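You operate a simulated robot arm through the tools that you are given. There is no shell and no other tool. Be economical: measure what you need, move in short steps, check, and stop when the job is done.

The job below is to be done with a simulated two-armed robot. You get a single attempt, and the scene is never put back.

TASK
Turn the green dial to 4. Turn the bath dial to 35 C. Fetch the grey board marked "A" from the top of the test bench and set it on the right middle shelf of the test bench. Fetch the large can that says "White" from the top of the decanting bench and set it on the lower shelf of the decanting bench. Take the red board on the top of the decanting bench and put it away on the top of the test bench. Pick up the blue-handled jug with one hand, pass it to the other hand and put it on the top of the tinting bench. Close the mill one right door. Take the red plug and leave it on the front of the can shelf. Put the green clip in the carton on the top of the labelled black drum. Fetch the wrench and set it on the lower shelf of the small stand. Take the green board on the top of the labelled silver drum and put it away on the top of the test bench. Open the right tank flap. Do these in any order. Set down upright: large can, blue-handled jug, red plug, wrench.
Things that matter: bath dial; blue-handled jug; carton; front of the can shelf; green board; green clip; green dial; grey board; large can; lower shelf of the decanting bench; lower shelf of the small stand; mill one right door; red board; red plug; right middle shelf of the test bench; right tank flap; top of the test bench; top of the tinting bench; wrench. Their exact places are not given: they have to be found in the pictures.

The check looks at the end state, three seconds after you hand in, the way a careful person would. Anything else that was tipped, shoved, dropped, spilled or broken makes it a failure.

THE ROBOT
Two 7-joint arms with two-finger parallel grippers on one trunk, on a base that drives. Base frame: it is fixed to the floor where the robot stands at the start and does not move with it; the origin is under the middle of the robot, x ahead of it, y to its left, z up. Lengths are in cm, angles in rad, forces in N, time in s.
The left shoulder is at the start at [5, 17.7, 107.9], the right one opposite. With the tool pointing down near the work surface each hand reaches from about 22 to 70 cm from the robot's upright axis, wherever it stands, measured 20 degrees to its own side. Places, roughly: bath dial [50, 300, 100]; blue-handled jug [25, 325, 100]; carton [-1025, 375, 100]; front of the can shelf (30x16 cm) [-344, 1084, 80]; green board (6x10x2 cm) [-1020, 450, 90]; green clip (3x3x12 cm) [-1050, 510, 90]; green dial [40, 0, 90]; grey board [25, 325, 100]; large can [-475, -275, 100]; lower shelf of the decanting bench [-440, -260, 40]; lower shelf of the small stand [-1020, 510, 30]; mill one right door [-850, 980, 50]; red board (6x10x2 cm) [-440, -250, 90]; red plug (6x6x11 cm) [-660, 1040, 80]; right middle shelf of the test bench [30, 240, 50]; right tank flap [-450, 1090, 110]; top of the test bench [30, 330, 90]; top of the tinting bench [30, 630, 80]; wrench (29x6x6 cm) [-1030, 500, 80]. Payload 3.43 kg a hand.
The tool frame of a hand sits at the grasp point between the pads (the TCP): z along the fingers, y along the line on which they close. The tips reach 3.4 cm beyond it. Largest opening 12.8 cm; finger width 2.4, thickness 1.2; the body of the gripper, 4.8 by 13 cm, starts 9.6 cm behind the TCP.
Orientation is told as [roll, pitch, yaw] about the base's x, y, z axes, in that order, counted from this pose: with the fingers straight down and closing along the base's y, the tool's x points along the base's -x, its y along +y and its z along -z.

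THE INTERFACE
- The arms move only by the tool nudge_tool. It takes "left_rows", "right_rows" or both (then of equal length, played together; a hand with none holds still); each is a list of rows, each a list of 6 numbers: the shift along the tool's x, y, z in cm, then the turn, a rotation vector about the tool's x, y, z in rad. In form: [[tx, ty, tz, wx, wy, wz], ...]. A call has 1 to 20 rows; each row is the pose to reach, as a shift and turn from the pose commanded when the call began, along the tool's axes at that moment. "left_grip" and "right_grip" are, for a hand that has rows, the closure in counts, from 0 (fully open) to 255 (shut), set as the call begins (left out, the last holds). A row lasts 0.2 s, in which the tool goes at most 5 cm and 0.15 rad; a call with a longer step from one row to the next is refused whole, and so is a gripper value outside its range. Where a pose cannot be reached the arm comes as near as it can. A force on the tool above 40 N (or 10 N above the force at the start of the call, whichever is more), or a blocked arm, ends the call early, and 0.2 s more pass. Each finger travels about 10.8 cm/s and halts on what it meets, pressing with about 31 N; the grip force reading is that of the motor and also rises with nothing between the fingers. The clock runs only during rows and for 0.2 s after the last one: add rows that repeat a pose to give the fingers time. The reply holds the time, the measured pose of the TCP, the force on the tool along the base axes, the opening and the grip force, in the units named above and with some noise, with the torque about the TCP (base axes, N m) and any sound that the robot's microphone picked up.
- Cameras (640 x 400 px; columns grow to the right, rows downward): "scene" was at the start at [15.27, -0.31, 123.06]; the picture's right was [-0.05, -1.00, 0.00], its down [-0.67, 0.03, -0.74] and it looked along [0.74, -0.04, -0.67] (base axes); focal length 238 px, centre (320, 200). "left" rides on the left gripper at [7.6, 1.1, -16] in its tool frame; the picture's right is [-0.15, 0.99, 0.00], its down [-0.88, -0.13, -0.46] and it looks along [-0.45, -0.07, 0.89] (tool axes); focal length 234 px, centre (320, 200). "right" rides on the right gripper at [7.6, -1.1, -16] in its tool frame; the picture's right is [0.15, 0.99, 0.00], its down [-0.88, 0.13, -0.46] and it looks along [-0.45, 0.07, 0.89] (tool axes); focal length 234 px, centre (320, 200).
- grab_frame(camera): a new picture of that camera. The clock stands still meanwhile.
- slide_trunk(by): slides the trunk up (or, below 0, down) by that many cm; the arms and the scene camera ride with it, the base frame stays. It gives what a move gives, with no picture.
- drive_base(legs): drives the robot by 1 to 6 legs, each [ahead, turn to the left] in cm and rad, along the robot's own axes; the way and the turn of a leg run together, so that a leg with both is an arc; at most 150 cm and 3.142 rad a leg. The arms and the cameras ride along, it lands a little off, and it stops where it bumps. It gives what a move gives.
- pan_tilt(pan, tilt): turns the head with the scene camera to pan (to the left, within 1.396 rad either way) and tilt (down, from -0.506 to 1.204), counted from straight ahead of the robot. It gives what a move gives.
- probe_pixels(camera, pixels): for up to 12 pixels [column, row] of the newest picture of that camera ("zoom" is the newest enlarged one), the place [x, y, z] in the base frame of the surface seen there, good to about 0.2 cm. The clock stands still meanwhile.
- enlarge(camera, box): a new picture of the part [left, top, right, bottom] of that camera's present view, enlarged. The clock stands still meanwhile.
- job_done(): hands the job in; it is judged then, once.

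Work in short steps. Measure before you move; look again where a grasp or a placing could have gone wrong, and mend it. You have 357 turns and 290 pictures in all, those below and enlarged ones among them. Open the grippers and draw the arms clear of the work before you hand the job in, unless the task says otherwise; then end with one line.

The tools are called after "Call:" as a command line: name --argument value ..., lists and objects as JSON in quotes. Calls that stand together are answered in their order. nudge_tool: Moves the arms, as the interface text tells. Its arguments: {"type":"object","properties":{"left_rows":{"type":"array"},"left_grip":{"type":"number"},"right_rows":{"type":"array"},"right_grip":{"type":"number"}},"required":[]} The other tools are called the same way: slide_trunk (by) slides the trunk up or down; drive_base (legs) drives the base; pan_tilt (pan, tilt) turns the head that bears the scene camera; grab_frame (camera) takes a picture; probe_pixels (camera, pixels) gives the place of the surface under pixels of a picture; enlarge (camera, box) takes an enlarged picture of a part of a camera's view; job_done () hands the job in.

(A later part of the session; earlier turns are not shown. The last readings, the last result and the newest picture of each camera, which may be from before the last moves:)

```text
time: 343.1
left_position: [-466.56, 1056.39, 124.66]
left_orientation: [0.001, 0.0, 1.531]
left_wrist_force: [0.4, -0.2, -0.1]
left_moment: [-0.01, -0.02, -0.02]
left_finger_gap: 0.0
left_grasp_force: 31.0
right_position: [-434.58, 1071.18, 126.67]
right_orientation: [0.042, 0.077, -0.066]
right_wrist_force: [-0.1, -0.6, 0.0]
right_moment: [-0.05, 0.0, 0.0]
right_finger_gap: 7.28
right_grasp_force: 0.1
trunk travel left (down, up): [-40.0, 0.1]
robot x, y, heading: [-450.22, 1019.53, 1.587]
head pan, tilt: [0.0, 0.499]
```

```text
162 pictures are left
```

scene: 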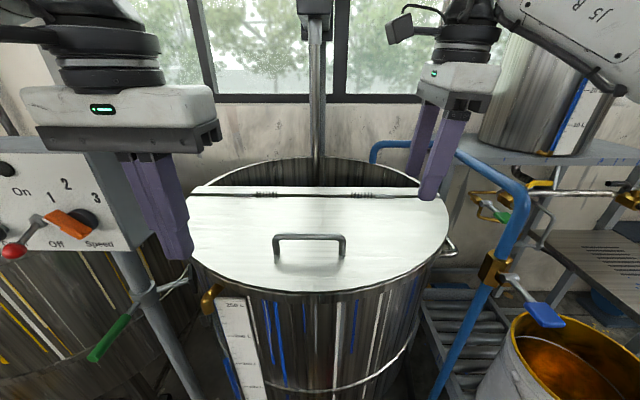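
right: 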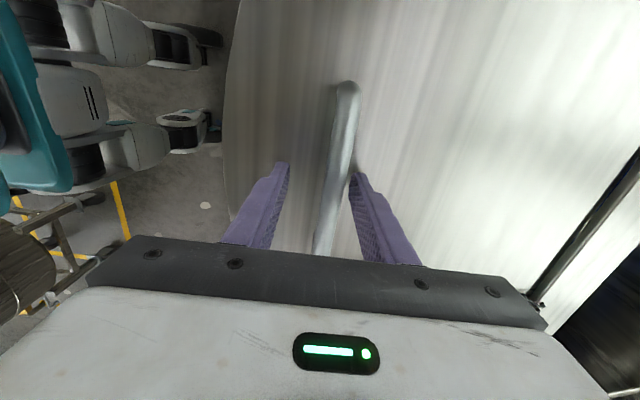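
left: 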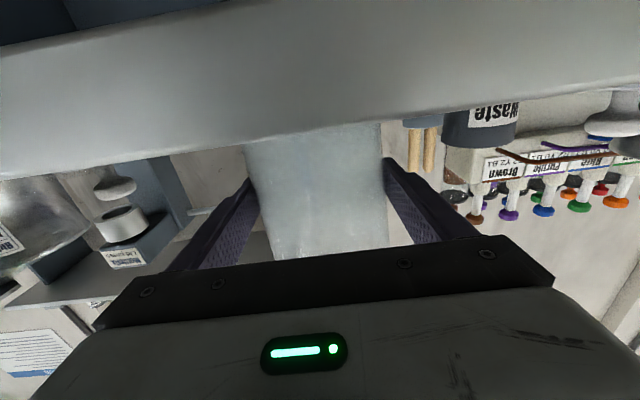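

It fell shut again, so it must be held. New plan: stand further right so the left hand lifts the bar in its natural zone to ~55°, then the right hand pushes from inside. I reset the right hand and re-park at x≈-433.

Call:
nudge_tool --right_rows '[[-0.4, -1, 0, 0, 0, -0.13], [-0.8, -2, 0, 0, 0, -0.26], [-1.2, -3, 0, 0, 0, -0.39], [-1.6, -4, 0, 0, 0, -0.52], [-2, -5, 0, 0, 0, -0.65], [-2.4, -6, 0, 0, 0, -0.78], [-2.8, -7, 0, 0, 0, -0.91], [-3.2, -8, 0, 0, 0, -1.04], [-3.6, -9, 0, 0, 0, -1.17], [-4, -10, 0, -0.02, 0, -1.3], [-4, -11, 0, -0.05, 0.03, -1.43], [-4, -12, 0, -0.07, 0.05, -1.55], [-4, -12, 0, -0.07, 0.05, -1.55]]' --right_grip 255

Call:
drive_base --legs '[[0, 0.4], [-40, 0], [0, -0.416], [36, 0]]'

Call:
grab_frame --camera "scene"

```text
time: 345.9
left_position: [-466.48, 1056.38, 124.64]
left_orientation: [0.003, -0.001, 1.53]
left_wrist_force: [-0.7, 0.3, -1.1]
left_moment: [0.0, -0.02, -0.01]
left_finger_gap: 0.01
left_grasp_force: 31.1
right_position: [-431.42, 1058.84, 125.98]
right_orientation: [0.152, -0.051, 1.482]
right_wrist_force: [0.1, -0.6, -0.2]
right_moment: [0.0, -0.01, -0.02]
right_finger_gap: 0.0
right_grasp_force: 31.4
trunk travel left (down, up): [-40.0, 0.1]
robot x, y, heading: [-449.41, 1019.55, 1.588]
head pan, tilt: [0.0, 0.499]
```

```text
time: 352.8
left_position: [-449.92, 1056.76, 124.59]
left_orientation: [0.001, -0.002, 1.51]
left_wrist_force: [-0.6, -0.3, -0.3]
left_moment: [-0.02, 0.02, -0.04]
left_finger_gap: 0.01
left_grasp_force: 31.1
right_position: [-414.72, 1058.52, 126.04]
right_orientation: [0.153, -0.052, 1.459]
right_wrist_force: [-0.4, 0.3, 0.1]
right_moment: [-0.06, 0.03, -0.03]
right_finger_gap: 0.0
right_grasp_force: 30.7
trunk travel left (down, up): [-40.0, 0.1]
robot x, y, heading: [-433.82, 1019.47, 1.567]
head pan, tilt: [0.0, 0.499]
```

```text
161 pictures are left
```

scene: 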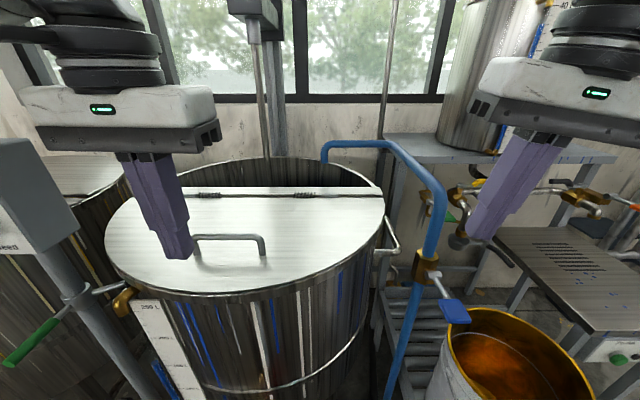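

Now the left hand goes above the bar, spun -1.63.

Call:
nudge_tool --left_rows '[[-1.4, 0.2, 0, 0, 0, -0.13], [-2.8, 0.4, 0, 0, 0, -0.26], [-4.2, 0.6, 0, 0, 0, -0.39], [-5.6, 0.8, 0, 0, 0, -0.52], [-7, 1, 0, 0, 0, -0.65], [-8.4, 1.2, 0, 0, 0, -0.78], [-9.8, 1.5, 0, 0, 0, -0.91], [-11.2, 1.8, 1, 0, 0, -1.04], [-12.6, 2.1, 2, 0, 0, -1.17], [-14, 2.4, 3, 0, 0, -1.3], [-15.4, 2.7, 4, 0, 0, -1.43], [-16.8, 3, 5, 0, 0, -1.55], [-17.8, 3.1, 6.6, 0, 0, -1.63], [-17.8, 3.1, 6.6, 0, 0, -1.63]]' --left_grip 150

Call:
grab_frame --camera "left"

```text
time: 355.8
left_position: [-451.94, 1074.66, 118.25]
left_orientation: [-0.003, -0.001, -3.142]
left_wrist_force: [-0.6, -0.1, 0.4]
left_moment: [0.0, -0.01, -0.02]
left_finger_gap: 5.28
left_grasp_force: 0.0
right_position: [-414.75, 1058.51, 125.98]
right_orientation: [0.154, -0.05, 1.46]
right_wrist_force: [-0.1, 0.1, -0.7]
right_moment: [-0.03, 0.01, -0.01]
right_finger_gap: 0.02
right_grasp_force: 31.1
trunk travel left (down, up): [-40.0, 0.1]
robot x, y, heading: [-434.01, 1019.16, 1.572]
head pan, tilt: [0.0, 0.499]
```

```text
160 pictures are left
```

left: 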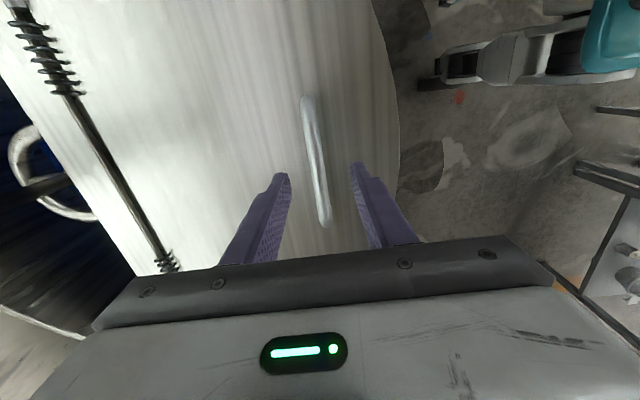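

Bar is centred between the fingers. I lower 8, close.

Call:
nudge_tool --left_rows '[[-1, 0, 2.5, 0, 0, 0], [-1, 0, 5, 0, 0, 0], [-1, 0, 7, 0, 0, 0], [-1, 0, 7.9, 0, 0, 0], [-1, 0, 7.9, 0, 0, 0]]'

Call:
nudge_tool --left_rows '[[0, 0, 0, 0, 0, 0], [0, 0, 0, 0, 0, 0], [0, 0, 0, 0, 0, 0]]' --left_grip 235

```text
time: 357.0
left_position: [-452.96, 1074.73, 110.22]
left_orientation: [-0.003, -0.001, 3.14]
left_wrist_force: [-0.4, -0.1, -0.7]
left_moment: [0.0, 0.02, -0.01]
left_finger_gap: 5.27
left_grasp_force: 0.0
right_position: [-414.73, 1058.48, 125.91]
right_orientation: [0.153, -0.052, 1.461]
right_wrist_force: [1.3, -0.1, -0.1]
right_moment: [0.01, -0.01, -0.02]
right_finger_gap: 0.02
right_grasp_force: 30.9
trunk travel left (down, up): [-40.0, 0.1]
robot x, y, heading: [-434.08, 1019.28, 1.568]
head pan, tilt: [0.0, 0.499]
```

```text
time: 357.8
left_position: [-452.81, 1074.86, 110.29]
left_orientation: [-0.004, 0.001, 3.142]
left_wrist_force: [-2.1, 14.5, 3.0]
left_moment: [0.05, -0.12, 0.04]
left_finger_gap: 1.83
left_grasp_force: 7.2
right_position: [-414.75, 1058.6, 125.83]
right_orientation: [0.154, -0.05, 1.463]
right_wrist_force: [-0.2, 0.0, 0.6]
right_moment: [0.04, 0.01, 0.03]
right_finger_gap: 0.01
right_grasp_force: 30.9
trunk travel left (down, up): [-40.0, 0.1]
robot x, y, heading: [-434.39, 1019.52, 1.567]
head pan, tilt: [0.0, 0.499]
```

I close fully and lift along the arc to ~30°, tilting with it.

Call:
nudge_tool --left_rows '[[0, 0, 0, 0, 0, 0], [0, 0, 0, 0, 0, 0], [0, -0.2, -1.4, 0.04, 0, 0], [0, -0.8, -3.3, 0.09, 0, 0], [0, -1.4, -5, 0.14, 0, 0], [0, -2.1, -6.6, 0.19, 0, 0], [0, -2.9, -8.2, 0.24, 0, 0], [0, -3.7, -9.6, 0.29, 0, 0], [0, -4.8, -11.1, 0.33, 0, 0], [0, -5.8, -12.4, 0.38, 0, 0]]' --left_grip 255

Call:
grab_frame --camera "scene"

```text
time: 360.0
left_position: [-452.8, 1080.3, 122.8]
left_orientation: [-0.386, -0.001, 3.14]
left_wrist_force: [-5.1, -13.7, 8.2]
left_moment: [-0.32, 0.09, 0.15]
left_finger_gap: 1.58
left_grasp_force: 44.8
right_position: [-414.77, 1058.1, 126.09]
right_orientation: [0.154, -0.058, 1.46]
right_wrist_force: [-0.1, 0.3, -0.6]
right_moment: [-0.01, 0.0, -0.02]
right_finger_gap: 0.02
right_grasp_force: 30.9
trunk travel left (down, up): [-40.0, 0.1]
robot x, y, heading: [-433.5, 1019.39, 1.564]
head pan, tilt: [0.0, 0.499]
```

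```text
159 pictures are left
```

scene: 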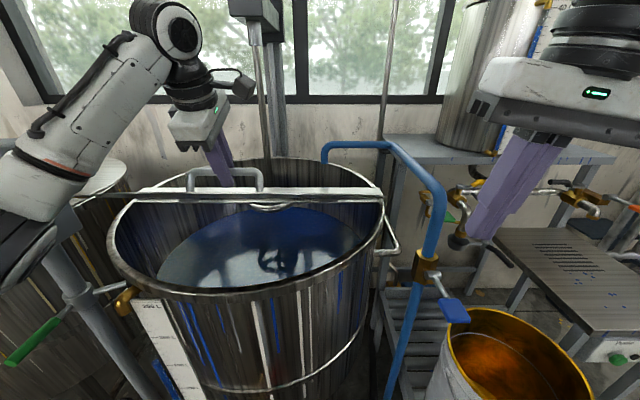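

Works nicely. I continue to ~57°.

Call:
nudge_tool --left_rows '[[0, -1.55, -0.75, 0.05, 0, 0], [0, -3.16, -1.41, 0.1, 0, 0], [0, -4.8, -1.9, 0.15, 0, 0], [0, -6.45, -2.34, 0.2, 0, 0], [0, -8.1, -2.65, 0.24, 0, 0], [0, -9.81, -2.92, 0.28, 0, 0], [0, -11, -3, 0.31, 0, 0], [0, -12.1, -3.05, 0.34, 0, 0]]'

Call:
grab_frame --camera "scene"

```text
time: 361.5
left_position: [-452.9, 1087.97, 129.28]
left_orientation: [-0.648, -0.003, 3.14]
left_wrist_force: [-1.6, -17.1, 14.1]
left_moment: [-2.22, 0.0, 0.15]
left_finger_gap: 1.55
left_grasp_force: 45.3
right_position: [-414.8, 1058.09, 126.1]
right_orientation: [0.154, -0.056, 1.46]
right_wrist_force: [-0.2, 0.1, 0.7]
right_moment: [-0.02, 0.0, -0.01]
right_finger_gap: 0.0
right_grasp_force: 30.7
trunk travel left (down, up): [-40.0, 0.1]
robot x, y, heading: [-434.23, 1019.28, 1.567]
head pan, tilt: [0.0, 0.499]
stopped in row 7 (left hand): the force on the tool passed its limit at 45 N (the readings are from after the stop); the commanded pose is now the measured one
```

```text
158 pictures are left
```

scene: 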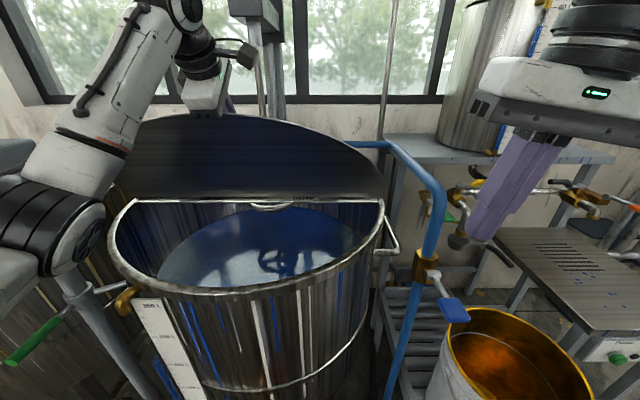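

Flap at ~51° and held. Now the right hand (closed) levels out and moves in under the raised flap toward x≈-441.

Call:
nudge_tool --right_rows '[[0, 3, 0, 0, 0, 0], [0, 6, 0, 0, -0.1, 0], [-0.5, 9, 0, 0, -0.23, 0], [-1, 12, 0, 0, -0.36, 0], [-2, 15, 0, 0, -0.49, 0], [-3, 18, 0.5, 0, -0.62, 0], [-4, 20, 1, 0, -0.75, 0], [-5, 22, 1.5, 0, -0.88, 0], [-7, 24, 2, 0, -1.01, 0], [-9, 25, 2.5, 0, -1.14, 0], [-11, 26, 3, 0, -1.27, 0], [-13, 27, 4, 0, -1.4, 0], [-15, 28.2, 5, 0, -1.52, 0], [-15, 28.2, 6, 0, -1.52, 0]]'

Call:
grab_frame --camera "scene"

Call:
grab_frame --camera "right"

```text
time: 364.5
left_position: [-452.83, 1087.85, 129.26]
left_orientation: [-0.654, -0.003, 3.14]
left_wrist_force: [-4.2, -22.1, 20.0]
left_moment: [-2.0, -0.41, -0.13]
left_finger_gap: 1.55
left_grasp_force: 44.6
right_position: [-441.62, 1075.98, 125.47]
right_orientation: [1.636, -1.415, -0.164]
right_wrist_force: [0.3, 0.6, 1.2]
right_moment: [0.02, -0.02, 0.0]
right_finger_gap: 0.0
right_grasp_force: 30.4
trunk travel left (down, up): [-40.0, 0.1]
robot x, y, heading: [-434.12, 1019.72, 1.57]
head pan, tilt: [0.0, 0.499]
```

```text
157 pictures are left
```

scene: 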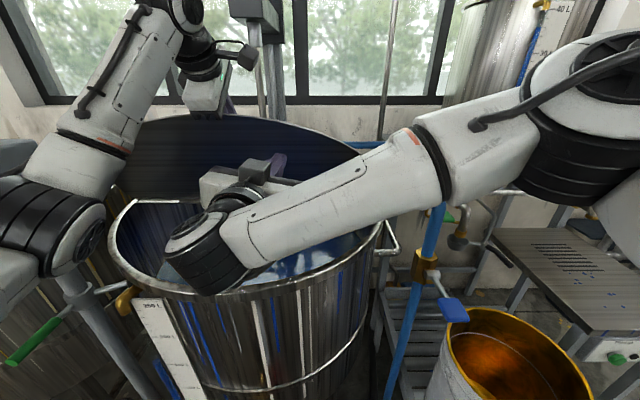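

```text
156 pictures are left
```

right: 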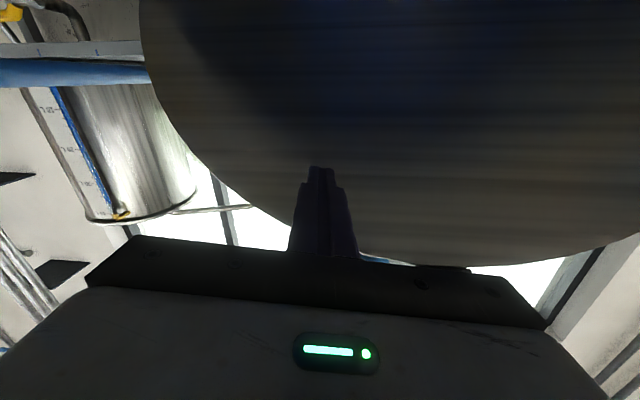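

The right fist points at the flap's underside. I advance until it touches (force limit protects).

Call:
nudge_tool --right_rows '[[0, 0, 2, 0, 0, 0], [0, 0, 4, 0, 0, 0], [0, 0, 5, 0, 0, 0], [0, 0, 6, 0, 0, 0], [0, 0, 7, 0, 0, 0], [0, 0, 7.5, 0, 0, 0]]'

Call:
grab_frame --camera "right"

```text
time: 365.3
left_position: [-452.86, 1088.03, 129.28]
left_orientation: [-0.652, 0.0, 3.141]
left_wrist_force: [1.1, -19.9, 16.5]
left_moment: [-2.86, 0.68, 0.95]
left_finger_gap: 1.56
left_grasp_force: 44.7
right_position: [-441.22, 1080.48, 125.11]
right_orientation: [1.596, -1.419, -0.126]
right_wrist_force: [-0.6, 0.6, -0.1]
right_moment: [0.07, -0.01, -0.01]
right_finger_gap: 0.0
right_grasp_force: 31.1
trunk travel left (down, up): [-40.0, 0.1]
robot x, y, heading: [-434.13, 1019.46, 1.57]
head pan, tilt: [0.0, 0.499]
stopped in row 4 (right hand): the force on the tool passed its limit at 50 N (the readings are from after the stop); the commanded pose is now the measured one
```

```text
155 pictures are left
```

right: 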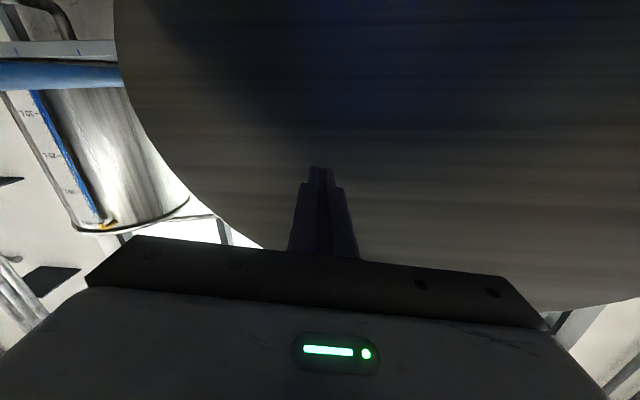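

Contact made. I open the left hand and retract it along its own axis, leaving the flap on the right fist.

Call:
nudge_tool --left_rows '[[0, 0, 0, 0, 0, 0], [0, 0, 0, 0, 0, 0], [0, 0, -2, 0, 0, 0], [0, 0, -5, 0, 0, 0], [0, 0, -8, 0, 0, 0], [0, 0, -11, 0, 0, 0]]' --left_grip 170

Call:
grab_frame --camera "scene"

```text
time: 366.7
left_position: [-452.91, 1081.72, 137.48]
left_orientation: [-0.648, -0.002, 3.142]
left_wrist_force: [0.5, 0.6, 0.1]
left_moment: [0.02, 0.02, -0.02]
left_finger_gap: 4.29
left_grasp_force: 0.0
right_position: [-441.29, 1080.8, 125.05]
right_orientation: [1.58, -1.422, -0.109]
right_wrist_force: [0.4, 0.5, 0.2]
right_moment: [0.0, 0.01, 0.01]
right_finger_gap: 0.0
right_grasp_force: 30.8
trunk travel left (down, up): [-40.0, 0.1]
robot x, y, heading: [-433.78, 1019.21, 1.574]
head pan, tilt: [0.0, 0.499]
```

```text
154 pictures are left
```

scene: 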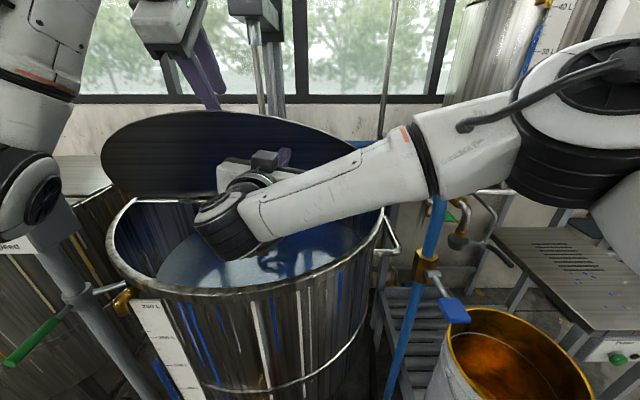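

Left must clear the flap's sweep; I retract it a further 9 cm and left, then push with the right.

Call:
nudge_tool --left_rows '[[-1, 1, -3, 0, 0, 0], [-3, 3, -5, 0, 0, 0], [-5, 6, -6, 0, 0, 0], [-7, 9, -6, 0, 0, 0], [-7, 12, -6, 0, 0, 0], [-7, 15, -5, 0, 0, 0]]'

Call:
nudge_tool --right_rows '[[0, 0, 3, 0, 0, 0], [0, 0, 6, 0, 0, 0], [0, 0, 9, 0, 0, 0], [0, 0, 12, 0, 0, 0], [0, 0, 15, 0, 0, 0], [0, 0, 18, 0, 0, 0]]'

Call:
grab_frame --camera "scene"

```text
time: 368.1
left_position: [-459.92, 1066.89, 132.48]
left_orientation: [-0.648, -0.002, 3.142]
left_wrist_force: [-0.2, 0.1, 1.3]
left_moment: [0.01, -0.03, -0.01]
left_finger_gap: 4.27
left_grasp_force: 0.1
right_position: [-441.23, 1080.88, 124.93]
right_orientation: [1.574, -1.42, -0.104]
right_wrist_force: [-0.3, 0.0, -0.5]
right_moment: [0.02, -0.01, 0.0]
right_finger_gap: 0.0
right_grasp_force: 30.7
trunk travel left (down, up): [-40.0, 0.1]
robot x, y, heading: [-434.4, 1019.34, 1.573]
head pan, tilt: [0.0, 0.499]
```

```text
time: 369.5
left_position: [-459.82, 1066.95, 132.56]
left_orientation: [-0.648, -0.001, 3.142]
left_wrist_force: [-0.2, -0.9, 0.1]
left_moment: [-0.01, 0.03, 0.03]
left_finger_gap: 4.29
left_grasp_force: 0.2
right_position: [-437.94, 1099.52, 125.39]
right_orientation: [1.582, -1.413, -0.127]
right_wrist_force: [-0.5, 0.6, 0.4]
right_moment: [0.04, 0.0, 0.0]
right_finger_gap: 0.01
right_grasp_force: 30.6
trunk travel left (down, up): [-40.0, 0.1]
robot x, y, heading: [-433.8, 1019.35, 1.57]
head pan, tilt: [0.0, 0.499]
```

```text
153 pictures are left
```

scene: 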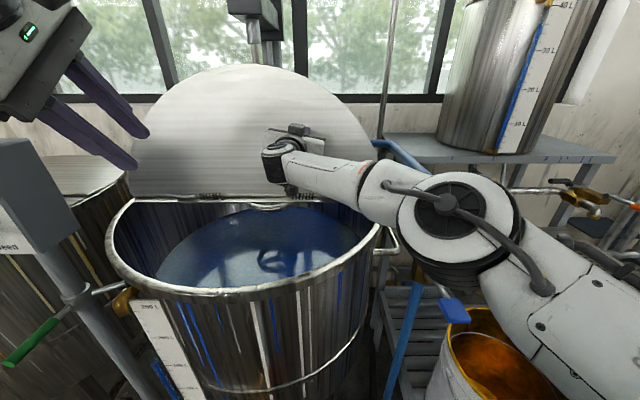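

The flap stands upright past vertical. I withdraw the right hand and check that it stays.

Call:
nudge_tool --right_rows '[[0, 0, -3, 0, 0, 0], [0, 0, -6, 0, 0, 0], [0, 0, -9, 0, 0, 0], [0, 0, -12, 0, 0, 0], [0, 0, -15, 0, 0, 0], [0, 0, -18, 0, 0, 0], [0, 0, -21, 0, 0, 0]]'

Call:
grab_frame --camera "scene"

Call:
probe_pixels --camera "scene" --pixels '[[230, 80], [230, 120], [230, 170], [230, 190]]'

```text
time: 371.1
left_position: [-460.0, 1066.81, 132.57]
left_orientation: [-0.65, -0.002, 3.14]
left_wrist_force: [-0.5, 0.7, -0.1]
left_moment: [0.01, 0.04, 0.03]
left_finger_gap: 4.27
left_grasp_force: 0.0
right_position: [-441.65, 1078.0, 124.99]
right_orientation: [1.576, -1.42, -0.11]
right_wrist_force: [0.5, -0.6, -0.4]
right_moment: [0.03, -0.01, -0.03]
right_finger_gap: 0.01
right_grasp_force: 31.1
trunk travel left (down, up): [-40.0, 0.1]
robot x, y, heading: [-434.42, 1019.16, 1.568]
head pan, tilt: [0.0, 0.499]
```

```text
152 pictures are left
```

scene: 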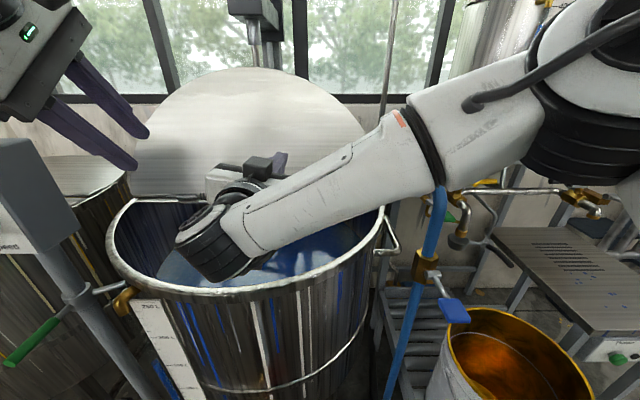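

```text
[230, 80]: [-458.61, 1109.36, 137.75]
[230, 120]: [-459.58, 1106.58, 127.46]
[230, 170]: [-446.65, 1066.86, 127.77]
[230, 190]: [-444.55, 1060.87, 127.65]
```

The flap leans ~15° past vertical and stays – done. I now retract both hands to their rest poses.

Call:
nudge_tool --right_rows '[[0, 0, -3, 0, 0.1, 0], [0, -1, -6, 0, 0.2, 0], [0, -3, -8, 0, 0.3, 0], [0, -5, -10, 0, 0.42, 0], [0, -8, -12, 0, 0.54, 0], [0, -11, -14, 0, 0.66, 0], [0, -14, -16, 0, 0.78, 0], [0, -17, -17, 0, 0.9, 0], [-1, -20, -18, 0, 1.02, 0], [-1, -22, -18, 0, 1.14, 0], [-2, -24, -18, 0, 1.26, 0], [-2, -26, -18, 0, 1.38, 0], [-2, -26, -18, 0, 1.45, 0]]'

Call:
nudge_tool --left_rows '[[0, 1, -1, -0.1, 0, 0], [0, 2, -2, -0.2, 0, 0], [0, 3, -2, -0.3, 0, 0], [0, 4, -2, -0.4, 0, 0], [0, 5, -2, -0.5, 0, 0], [0, 6, -2, -0.65, 0, 0]]' --left_grip 0

Call:
nudge_tool --left_rows '[[0, 1, 0, 0, 0, 0.13], [0, 2, 0, 0, 0, 0.26], [0, 3, 0, 0, 0, 0.39], [0, 4, 0, 0, 0, 0.52], [0, 5, 0, 0, 0, 0.65], [0, 6, 0, 0, 0, 0.78], [0, 7, 0, 0, 0, 0.91], [0, 8, 0, 0, 0, 1.04], [0, 8, 0, 0, 0, 1.17], [0, 8, 0, 0, 0, 1.3], [0, 8, 0, 0, 0, 1.43], [0, 8, 0, 0, 0, 1.57]]'

Call:
grab_frame --camera "scene"

```text
time: 373.9
left_position: [-460.05, 1066.86, 132.52]
left_orientation: [-0.647, -0.001, 3.142]
left_wrist_force: [0.2, 0.2, 0.1]
left_moment: [-0.05, -0.02, 0.03]
left_finger_gap: 4.25
left_grasp_force: 0.2
right_position: [-417.44, 1057.39, 123.05]
right_orientation: [0.153, -0.119, 1.453]
right_wrist_force: [-0.7, 0.1, 0.7]
right_moment: [-0.04, -0.02, 0.0]
right_finger_gap: 0.02
right_grasp_force: 30.6
trunk travel left (down, up): [-40.0, 0.1]
robot x, y, heading: [-434.29, 1019.49, 1.569]
head pan, tilt: [0.0, 0.499]
```

```text
time: 375.3
left_position: [-459.7, 1061.05, 130.56]
left_orientation: [0.004, -0.003, 3.142]
left_wrist_force: [0.1, 0.0, -0.5]
left_moment: [-0.01, 0.01, -0.01]
left_finger_gap: 12.79
left_grasp_force: 0.0
right_position: [-417.48, 1057.52, 123.08]
right_orientation: [0.152, -0.12, 1.453]
right_wrist_force: [0.7, -0.5, 0.5]
right_moment: [-0.01, -0.01, 0.0]
right_finger_gap: 0.02
right_grasp_force: 31.2
trunk travel left (down, up): [-40.0, 0.1]
robot x, y, heading: [-433.78, 1019.31, 1.567]
head pan, tilt: [0.0, 0.499]
```

```text
time: 377.9
left_position: [-460.01, 1052.97, 130.43]
left_orientation: [0.003, 0.002, 1.568]
left_wrist_force: [-0.7, 0.2, 0.2]
left_moment: [-0.02, 0.0, 0.01]
left_finger_gap: 12.81
left_grasp_force: 0.0
right_position: [-417.47, 1057.49, 123.09]
right_orientation: [0.151, -0.12, 1.45]
right_wrist_force: [0.1, 0.3, 0.2]
right_moment: [0.01, 0.01, 0.03]
right_finger_gap: 0.0
right_grasp_force: 31.0
trunk travel left (down, up): [-40.0, 0.1]
robot x, y, heading: [-434.03, 1018.88, 1.568]
head pan, tilt: [0.0, 0.499]
```

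```text
151 pictures are left
```

scene: 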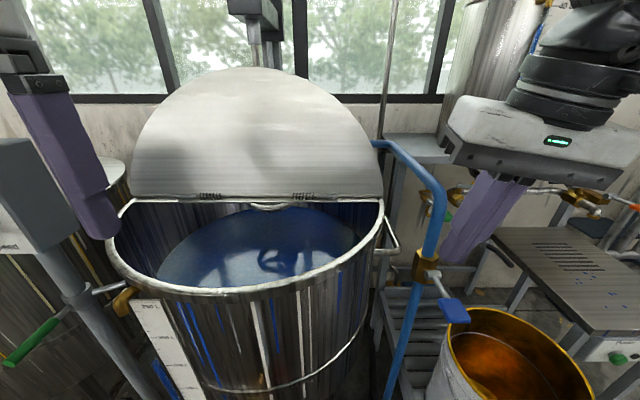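

Flap remains open. Next the red plug: I back to the lane (y≈998), face -x and drive toward the small table, then look.

Call:
drive_base --legs '[[-21, 0], [0, 1.573], [110, 0]]'

Call:
pan_tilt --pan -0.3 --tilt 0.45

Call:
grab_frame --camera "scene"

```text
time: 388.6
left_position: [-577.81, 972.38, 130.27]
left_orientation: [0.001, 0.003, -3.138]
left_wrist_force: [-0.1, 0.4, 1.0]
left_moment: [0.0, -0.03, -0.02]
left_finger_gap: 12.78
left_grasp_force: 0.0
right_position: [-582.46, 1014.81, 122.89]
right_orientation: [0.15, -0.12, 3.025]
right_wrist_force: [0.1, 0.2, -0.9]
right_moment: [-0.01, -0.02, -0.03]
right_finger_gap: 0.0
right_grasp_force: 31.0
trunk travel left (down, up): [-40.0, 0.1]
robot x, y, heading: [-544.43, 998.45, -3.139]
head pan, tilt: [0.0, 0.499]
```

```text
time: 389.4
left_position: [-577.75, 972.34, 130.33]
left_orientation: [0.0, 0.002, -3.14]
left_wrist_force: [0.1, -0.4, -0.3]
left_moment: [-0.01, -0.02, 0.0]
left_finger_gap: 12.79
left_grasp_force: 0.0
right_position: [-582.44, 1014.84, 122.84]
right_orientation: [0.152, -0.12, 3.027]
right_wrist_force: [-1.0, 0.4, 0.0]
right_moment: [0.0, -0.06, -0.03]
right_finger_gap: 0.0
right_grasp_force: 31.2
trunk travel left (down, up): [-40.0, 0.1]
robot x, y, heading: [-544.17, 998.84, -3.14]
head pan, tilt: [-0.3, 0.45]
```

```text
150 pictures are left
```

scene: 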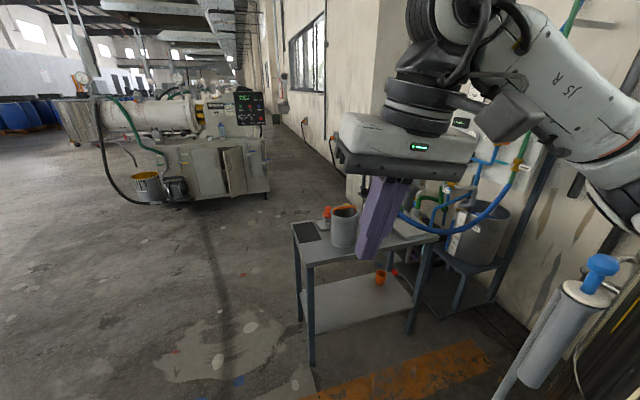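

I enlarge the table and probe.

Call:
enlarge --camera "scene" --box '[270, 170, 470, 295]'

Call:
probe_pixels --camera "zoom" --pixels '[[182, 145], [190, 160], [240, 175], [120, 210], [85, 185], [150, 285], [510, 215], [365, 340], [130, 200], [400, 200]]'

```text
3.20 times, centred on (370, 232) of scene
```

zoom: 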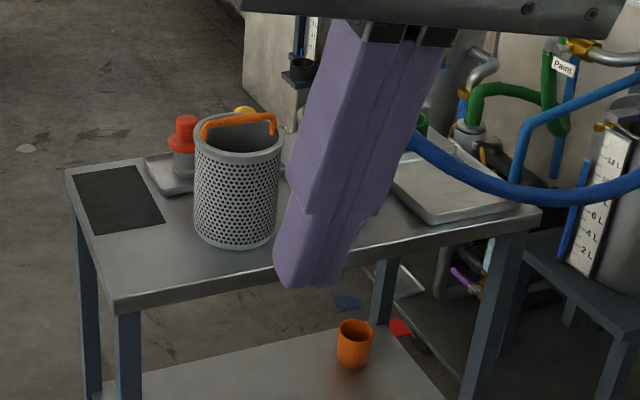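

```text
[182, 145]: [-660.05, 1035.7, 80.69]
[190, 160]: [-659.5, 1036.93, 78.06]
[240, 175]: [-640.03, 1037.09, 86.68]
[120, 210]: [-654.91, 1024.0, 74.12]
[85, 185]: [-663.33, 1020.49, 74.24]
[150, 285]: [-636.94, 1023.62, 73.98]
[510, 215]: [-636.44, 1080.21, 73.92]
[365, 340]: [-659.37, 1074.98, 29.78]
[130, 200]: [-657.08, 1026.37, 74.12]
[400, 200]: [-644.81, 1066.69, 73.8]
```

Red plug at (-660,1036), in a tray behind the basket. I go to about (-641,983) and face +y.

Call:
drive_base --legs '[[0, 0.16], [99, 0], [0, -1.73]]'

Call:
pan_tilt --pan 0.2 --tilt 0.7

Call:
grab_frame --camera "scene"

Call:
grab_frame --camera "left"

```text
time: 399.4
left_position: [-666.11, 1017.2, 130.38]
left_orientation: [0.001, 0.001, 1.542]
left_wrist_force: [0.3, -0.1, -0.3]
left_moment: [0.02, 0.0, 0.0]
left_finger_gap: 12.8
left_grasp_force: 0.1
right_position: [-623.6, 1020.48, 123.06]
right_orientation: [0.152, -0.121, 1.424]
right_wrist_force: [0.3, 0.3, 0.6]
right_moment: [-0.01, 0.0, -0.01]
right_finger_gap: 0.01
right_grasp_force: 31.6
trunk travel left (down, up): [-40.0, 0.1]
robot x, y, heading: [-640.63, 982.98, 1.537]
head pan, tilt: [-0.3, 0.45]
```

```text
time: 400.4
left_position: [-666.15, 1017.22, 130.34]
left_orientation: [0.003, 0.001, 1.544]
left_wrist_force: [0.7, -0.4, 0.5]
left_moment: [0.01, -0.01, -0.04]
left_finger_gap: 12.8
left_grasp_force: 0.0
right_position: [-623.56, 1020.57, 123.03]
right_orientation: [0.151, -0.122, 1.424]
right_wrist_force: [0.6, -0.3, 0.2]
right_moment: [-0.01, -0.02, 0.01]
right_finger_gap: 0.01
right_grasp_force: 30.6
trunk travel left (down, up): [-40.0, 0.1]
robot x, y, heading: [-640.96, 982.87, 1.537]
head pan, tilt: [0.201, 0.7]
```

```text
148 pictures are left
```

scene: 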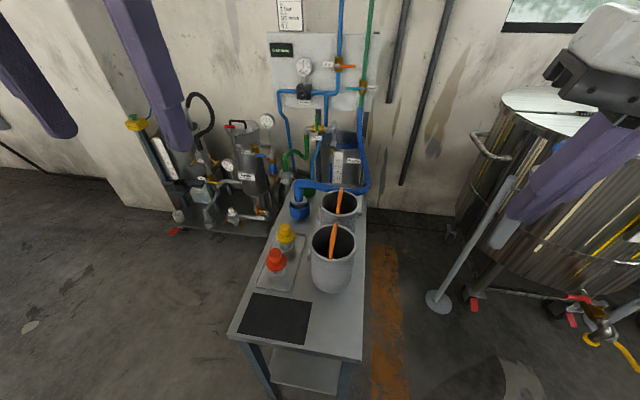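

```text
147 pictures are left
```

left: 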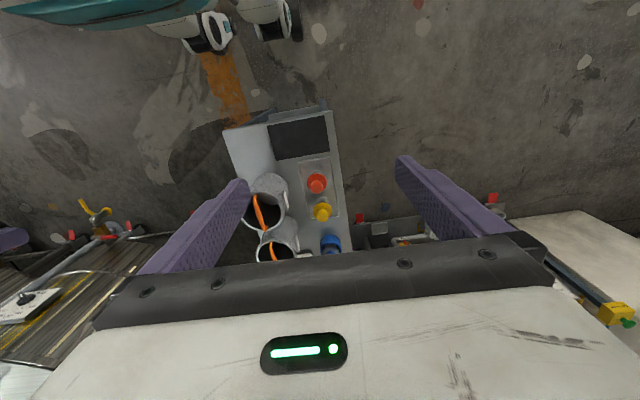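

Red, yellow and blue plugs stand in a row. I enlarge and probe the red one.

Call:
enlarge --camera "scene" --box '[240, 190, 360, 300]'

Call:
probe_pixels --camera "zoom" --pixels '[[195, 328], [195, 365], [195, 345], [150, 370], [240, 370], [195, 400], [245, 240], [245, 300], [120, 400], [420, 330], [365, 280], [195, 318]]'

```text
3.64 times, centred on (300, 245) of scene
```

zoom: 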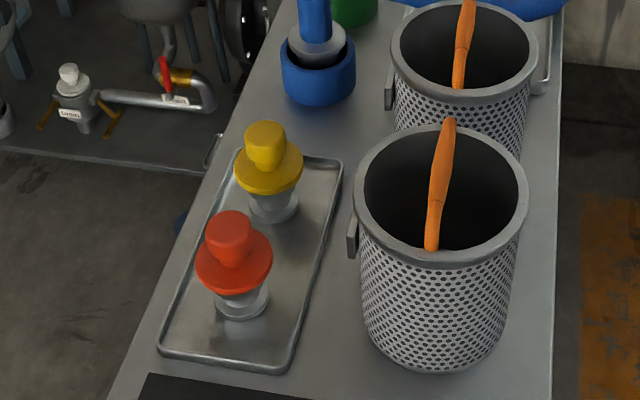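

```text
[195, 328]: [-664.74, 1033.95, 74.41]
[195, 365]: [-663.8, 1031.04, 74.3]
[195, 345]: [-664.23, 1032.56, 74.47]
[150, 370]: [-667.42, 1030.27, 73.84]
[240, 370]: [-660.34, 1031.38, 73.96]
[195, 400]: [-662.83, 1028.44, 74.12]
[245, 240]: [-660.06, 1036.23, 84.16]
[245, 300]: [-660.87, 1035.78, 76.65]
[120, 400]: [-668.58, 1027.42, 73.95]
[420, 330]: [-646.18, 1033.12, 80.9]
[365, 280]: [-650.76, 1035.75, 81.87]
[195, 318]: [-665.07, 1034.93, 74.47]
```

I probe the knob and flange of the red plug specifically.

Call:
probe_pixels --camera "zoom" --pixels '[[230, 218], [208, 230], [250, 232], [230, 262], [200, 270], [270, 262], [235, 290], [220, 305], [262, 298], [262, 140], [270, 190], [245, 185]]'

```text
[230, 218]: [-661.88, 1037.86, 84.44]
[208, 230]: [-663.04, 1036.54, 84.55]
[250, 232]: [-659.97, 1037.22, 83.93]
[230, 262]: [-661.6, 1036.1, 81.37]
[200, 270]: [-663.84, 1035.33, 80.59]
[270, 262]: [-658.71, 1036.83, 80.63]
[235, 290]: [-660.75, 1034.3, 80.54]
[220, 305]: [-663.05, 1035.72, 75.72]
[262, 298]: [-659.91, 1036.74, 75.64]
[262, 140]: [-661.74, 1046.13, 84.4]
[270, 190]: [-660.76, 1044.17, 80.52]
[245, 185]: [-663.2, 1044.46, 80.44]
```

Red plug centre (-661.4,1037.2), knob top z≈85, flange z 80.5. I lower the trunk 15 and bring the left hand above it.

Call:
slide_trunk --by -15

Call:
nudge_tool --left_rows '[[-3.5, -0.7, 3, 0, 0, 0], [-7, -1.4, 6, 0, 0, 0], [-10.5, -2.1, 9, 0, 0, 0], [-14, -2.8, 12, 0, 0, 0], [-17, -3.5, 15, 0, 0, 0], [-20.1, -4.1, 18, 0, 0, 0], [-20.1, -4.1, 21, 0, 0, 0], [-20.1, -4.1, 21, 0, 0, 0]]' --left_grip 140

Call:
grab_frame --camera "left"

Call:
enlarge --camera "scene" --box '[220, 190, 380, 300]'

```text
time: 402.1
left_position: [-666.04, 1017.32, 115.45]
left_orientation: [0.001, 0.002, 1.543]
left_wrist_force: [-0.3, 0.1, 0.9]
left_moment: [-0.01, -0.01, -0.01]
left_finger_gap: 12.8
left_grasp_force: 0.0
right_position: [-623.49, 1020.62, 108.06]
right_orientation: [0.153, -0.121, 1.424]
right_wrist_force: [0.3, -0.2, 0.8]
right_moment: [-0.02, 0.01, 0.02]
right_finger_gap: 0.0
right_grasp_force: 31.5
trunk travel left (down, up): [-25.0, 15.1]
robot x, y, heading: [-640.74, 983.2, 1.54]
head pan, tilt: [0.201, 0.7]
```

```text
time: 403.9
left_position: [-661.47, 1037.36, 94.36]
left_orientation: [0.001, 0.002, 1.542]
left_wrist_force: [0.9, -1.0, 0.2]
left_moment: [0.01, 0.02, -0.02]
left_finger_gap: 5.79
left_grasp_force: 0.1
right_position: [-623.48, 1020.62, 108.07]
right_orientation: [0.15, -0.12, 1.424]
right_wrist_force: [-0.4, -0.1, -0.3]
right_moment: [-0.03, 0.01, -0.04]
right_finger_gap: 0.0
right_grasp_force: 31.2
trunk travel left (down, up): [-25.0, 15.1]
robot x, y, heading: [-641.08, 983.03, 1.539]
head pan, tilt: [0.201, 0.7]
```

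```text
145 pictures are left
```

left: 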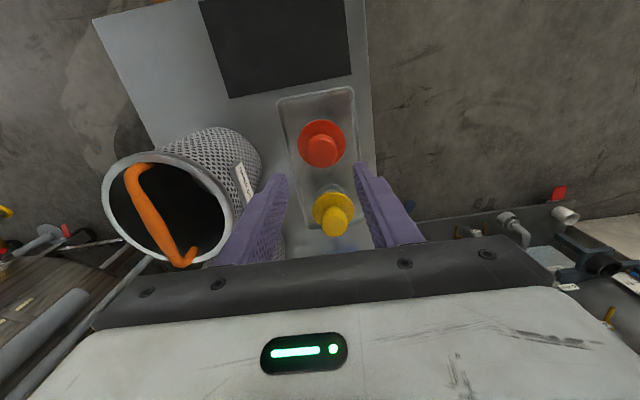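

```text
3.64 times, centred on (300, 245) of scene
```

zoom: 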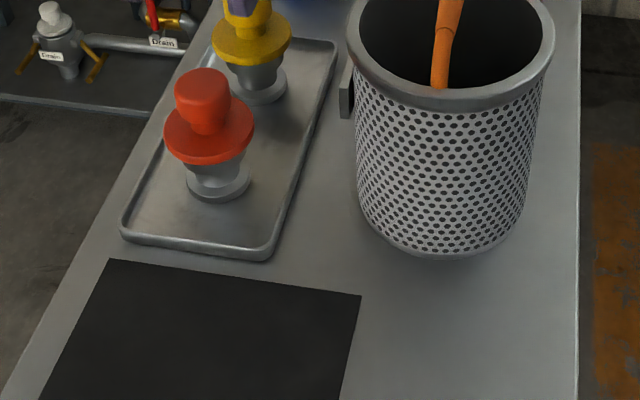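

The plug lies on the hand's axis (expected (320,155), knob at (322,147)). I lower 10 cm around the knob.

Call:
nudge_tool --left_rows '[[0.4, 0, 3, 0, 0, 0], [0.4, 0, 6, 0, 0, 0], [0.4, 0, 8.5, 0, 0, 0], [0.4, 0, 9.8, 0, 0, 0], [0.4, 0, 9.8, 0, 0, 0]]'

Call:
grab_frame --camera "left"

Call:
nudge_tool --left_rows '[[0, 0, 0, 0, 0, 0], [0, 0, 0, 0, 0, 0], [0, 0, 0, 0, 0, 0], [0, 0, 0, 0, 0, 0]]' --left_grip 255

```text
time: 405.1
left_position: [-661.58, 1036.73, 84.68]
left_orientation: [0.004, 0.0, 1.543]
left_wrist_force: [0.5, 0.3, -0.8]
left_moment: [0.02, 0.02, 0.02]
left_finger_gap: 5.77
left_grasp_force: 0.1
right_position: [-623.46, 1020.46, 107.94]
right_orientation: [0.153, -0.118, 1.424]
right_wrist_force: [0.2, 0.2, 0.8]
right_moment: [-0.02, -0.01, 0.0]
right_finger_gap: 0.02
right_grasp_force: 31.3
trunk travel left (down, up): [-25.0, 15.1]
robot x, y, heading: [-641.51, 983.48, 1.535]
head pan, tilt: [0.201, 0.7]
```

```text
143 pictures are left
```

left: 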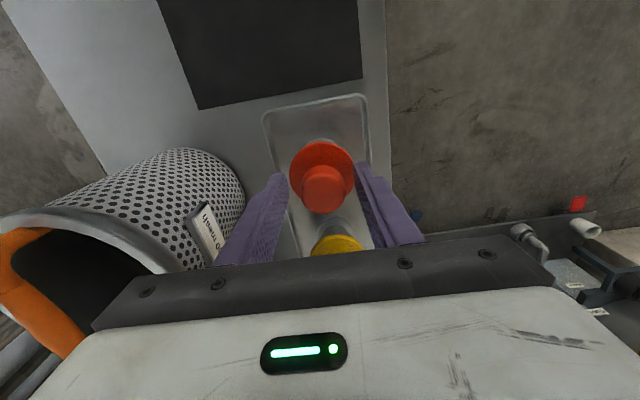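

```text
time: 406.1
left_position: [-661.5, 1036.77, 84.58]
left_orientation: [0.002, 0.003, 1.542]
left_wrist_force: [0.0, 0.2, 0.2]
left_moment: [0.01, 0.0, -0.01]
left_finger_gap: 3.46
left_grasp_force: 31.3
right_position: [-623.45, 1020.56, 107.95]
right_orientation: [0.152, -0.12, 1.423]
right_wrist_force: [0.6, 0.6, -0.4]
right_moment: [-0.01, 0.02, 0.03]
right_finger_gap: 0.02
right_grasp_force: 30.6
trunk travel left (down, up): [-25.0, 15.1]
robot x, y, heading: [-641.22, 983.14, 1.537]
head pan, tilt: [0.201, 0.7]
```

Gripped (3.46 cm). I lift it 25 cm and check.

Call:
nudge_tool --left_rows '[[0, 0, -2, 0, 0, 0], [0, 0, -5, 0, 0, 0], [0, 0, -9, 0, 0, 0], [1, 0, -13, 0, 0, 0], [3, 0, -17, 0, 0, 0], [5, 0, -21, 0, 0, 0], [8, 0, -25, 0, 0, 0], [8, 0, -25, 0, 0, 0]]'

Call:
grab_frame --camera "left"

Call:
grab_frame --camera "scene"

```text
time: 407.9
left_position: [-661.63, 1028.54, 109.51]
left_orientation: [0.004, 0.002, 1.542]
left_wrist_force: [-0.2, 0.6, -1.0]
left_moment: [-0.01, -0.01, 0.0]
left_finger_gap: 3.47
left_grasp_force: 31.2
right_position: [-623.52, 1020.54, 108.01]
right_orientation: [0.152, -0.122, 1.424]
right_wrist_force: [-0.2, -0.8, -0.1]
right_moment: [0.0, -0.03, -0.02]
right_finger_gap: 0.0
right_grasp_force: 31.4
trunk travel left (down, up): [-25.0, 15.1]
robot x, y, heading: [-641.04, 982.84, 1.539]
head pan, tilt: [0.201, 0.7]
```

```text
142 pictures are left
```

left: 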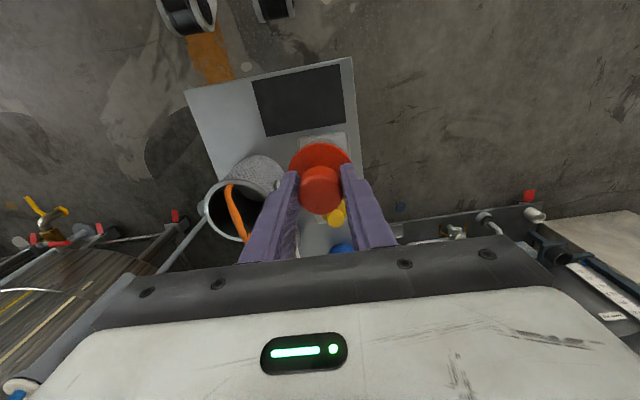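

```text
141 pictures are left
```

scene: 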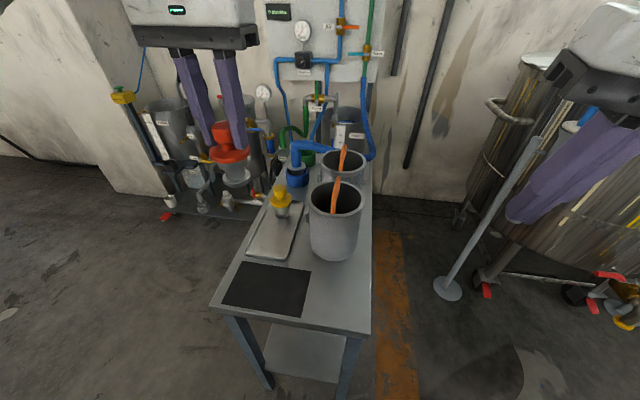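

Held upright. I raise the trunk and drive back along the lane (y≈998) toward the can shelf at x≈-326.

Call:
slide_trunk --by 10

Call:
drive_base --legs '[[-6, 0], [0, -1.32], [100, 0], [0, -0.22], [130, 0], [85, 0]]'

Call:
pan_tilt --pan 1.2 --tilt 0.5

Call:
grab_frame --camera "scene"

```text
time: 409.2
left_position: [-661.56, 1028.74, 119.5]
left_orientation: [0.001, 0.002, 1.544]
left_wrist_force: [0.7, 0.1, -1.5]
left_moment: [-0.01, 0.02, 0.02]
left_finger_gap: 3.47
left_grasp_force: 31.2
right_position: [-623.52, 1020.49, 117.96]
right_orientation: [0.152, -0.12, 1.425]
right_wrist_force: [-0.3, -0.2, -0.5]
right_moment: [0.01, -0.01, 0.02]
right_finger_gap: 0.0
right_grasp_force: 31.4
trunk travel left (down, up): [-35.0, 5.1]
robot x, y, heading: [-641.23, 983.19, 1.539]
head pan, tilt: [0.201, 0.7]
```

```text
time: 429.2
left_position: [-285.85, 1023.88, 119.51]
left_orientation: [0.002, 0.003, 0.016]
left_wrist_force: [0.1, 0.6, -1.2]
left_moment: [0.0, 0.0, 0.01]
left_finger_gap: 3.47
left_grasp_force: 31.0
right_position: [-292.01, 985.26, 118.01]
right_orientation: [0.152, -0.12, -0.102]
right_wrist_force: [0.2, 0.0, -0.4]
right_moment: [0.0, 0.03, 0.0]
right_finger_gap: 0.0
right_grasp_force: 30.9
trunk travel left (down, up): [-35.0, 5.1]
robot x, y, heading: [-330.57, 1001.53, 0.014]
head pan, tilt: [0.201, 0.7]
```

```text
time: 430.5
left_position: [-285.76, 1023.84, 119.5]
left_orientation: [0.001, 0.001, 0.016]
left_wrist_force: [0.2, -0.5, -2.2]
left_moment: [0.0, 0.05, -0.02]
left_finger_gap: 3.47
left_grasp_force: 31.2
right_position: [-292.18, 985.37, 118.03]
right_orientation: [0.152, -0.12, -0.102]
right_wrist_force: [-0.3, -0.1, -0.7]
right_moment: [-0.01, 0.03, 0.0]
right_finger_gap: 0.0
right_grasp_force: 30.7
trunk travel left (down, up): [-35.0, 5.1]
robot x, y, heading: [-330.75, 1001.16, 0.017]
head pan, tilt: [1.201, 0.499]
```

```text
140 pictures are left
```

scene: 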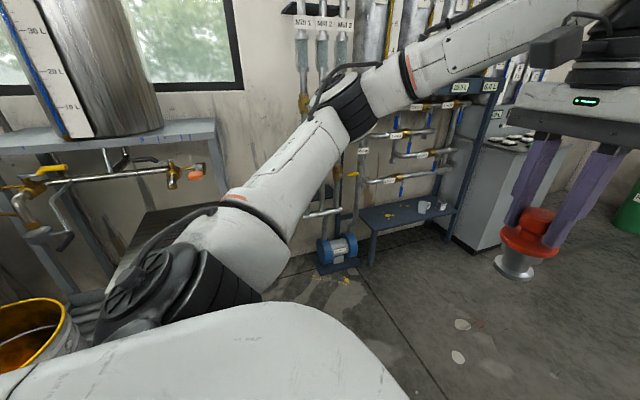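

I turn to face the can shelf and look at it.

Call:
drive_base --legs '[[0, 1.555]]'

Call:
pan_tilt --pan 0.1 --tilt 0.65

Call:
grab_frame --camera "scene"

```text
time: 434.7
left_position: [-351.49, 1046.54, 119.56]
left_orientation: [0.002, 0.0, 1.555]
left_wrist_force: [0.5, -0.1, -1.2]
left_moment: [-0.02, 0.02, 0.0]
left_finger_gap: 3.47
left_grasp_force: 30.8
right_position: [-313.4, 1039.07, 118.03]
right_orientation: [0.152, -0.122, 1.438]
right_wrist_force: [0.1, 0.3, 0.6]
right_moment: [0.0, 0.02, 0.01]
right_finger_gap: 0.0
right_grasp_force: 30.9
trunk travel left (down, up): [-35.0, 5.1]
robot x, y, heading: [-329.99, 1001.55, 1.552]
head pan, tilt: [1.201, 0.499]
```

```text
time: 436.0
left_position: [-351.61, 1046.52, 119.52]
left_orientation: [0.002, 0.002, 1.556]
left_wrist_force: [0.5, -0.3, -1.7]
left_moment: [-0.01, -0.01, -0.04]
left_finger_gap: 3.47
left_grasp_force: 31.4
right_position: [-313.35, 1038.98, 117.97]
right_orientation: [0.15, -0.122, 1.438]
right_wrist_force: [0.0, -0.3, 1.1]
right_moment: [0.0, -0.01, 0.0]
right_finger_gap: 0.02
right_grasp_force: 30.8
trunk travel left (down, up): [-35.0, 5.1]
robot x, y, heading: [-330.18, 1000.91, 1.549]
head pan, tilt: [0.099, 0.649]
```

```text
139 pictures are left
```

scene: 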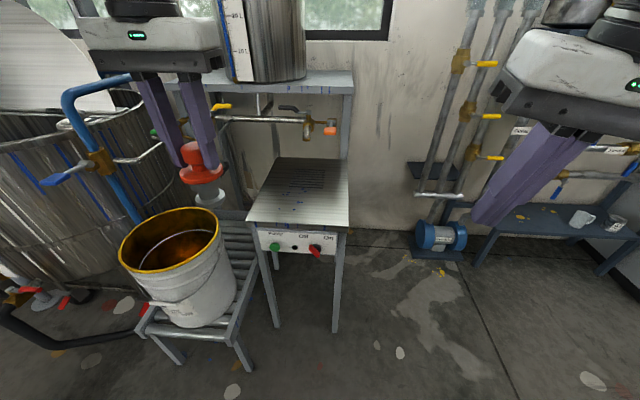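

I probe the shelf front corners, drain and the valve pipe above.

Call:
probe_pixels --camera "scene" --pixels '[[252, 219], [345, 222], [275, 162], [345, 163], [300, 215], [300, 200], [300, 180], [310, 127], [325, 130], [250, 118], [290, 75], [340, 75]]'

```text
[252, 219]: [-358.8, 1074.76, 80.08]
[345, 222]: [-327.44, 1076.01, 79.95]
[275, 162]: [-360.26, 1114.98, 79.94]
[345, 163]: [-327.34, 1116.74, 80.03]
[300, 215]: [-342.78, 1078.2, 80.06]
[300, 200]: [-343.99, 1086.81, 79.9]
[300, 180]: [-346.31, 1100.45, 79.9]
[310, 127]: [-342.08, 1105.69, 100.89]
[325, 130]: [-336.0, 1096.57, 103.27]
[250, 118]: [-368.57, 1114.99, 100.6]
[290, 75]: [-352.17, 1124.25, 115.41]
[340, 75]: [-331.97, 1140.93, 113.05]
```

Free front strip: x -359..-327, y 1075..1091. I drive 25 ahead and then place at (-344,1081.5).

Call:
drive_base --legs '[[25, 0.02]]'

Call:
grab_frame --camera "scene"

```text
time: 437.8
left_position: [-352.28, 1071.18, 119.56]
left_orientation: [0.0, 0.001, 1.574]
left_wrist_force: [-0.3, 0.9, -1.1]
left_moment: [0.02, 0.03, -0.01]
left_finger_gap: 3.46
left_grasp_force: 31.3
right_position: [-313.95, 1064.4, 117.91]
right_orientation: [0.151, -0.122, 1.456]
right_wrist_force: [0.4, 0.4, -0.4]
right_moment: [-0.03, -0.03, 0.01]
right_finger_gap: 0.02
right_grasp_force: 31.2
trunk travel left (down, up): [-35.0, 5.1]
robot x, y, heading: [-330.25, 1026.15, 1.571]
head pan, tilt: [0.099, 0.649]
```

```text
138 pictures are left
```

scene: 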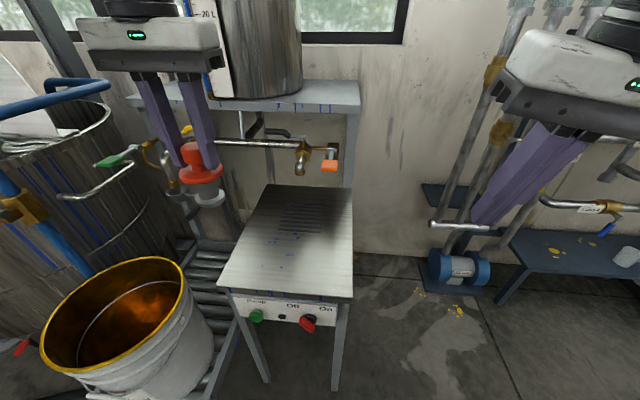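

I move over the spot and lower to ~1 cm above.

Call:
nudge_tool --left_rows '[[-3.5, -2.8, 1, 0, 0, 0], [-7, -5.6, 3, 0, 0, 0], [-10.3, -8.3, 6, 0, 0, 0], [-10.3, -8.3, 10.5, 0, 0, 0], [-10.3, -8.3, 15, 0, 0, 0], [-10.3, -8.3, 19.5, 0, 0, 0], [-10.3, -8.3, 24, 0, 0, 0], [-10.3, -8.3, 28, 0, 0, 0], [-10.3, -8.3, 28, 0, 0, 0]]'

Call:
enlarge --camera "scene" --box '[200, 130, 380, 310]'

```text
refused: row 3 steps farther than a row can; nothing moved
```

```text
2.22 times, centred on (290, 220) of scene
```

zoom: 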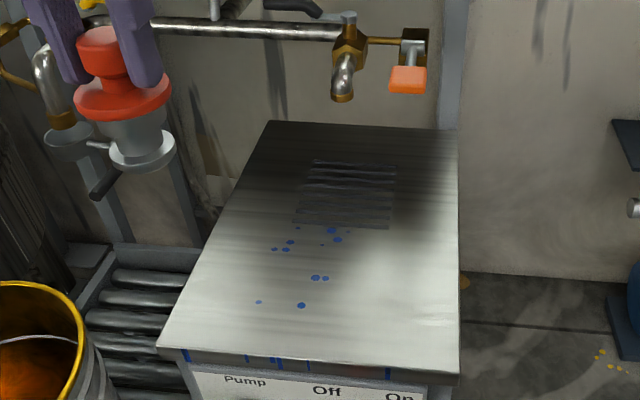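

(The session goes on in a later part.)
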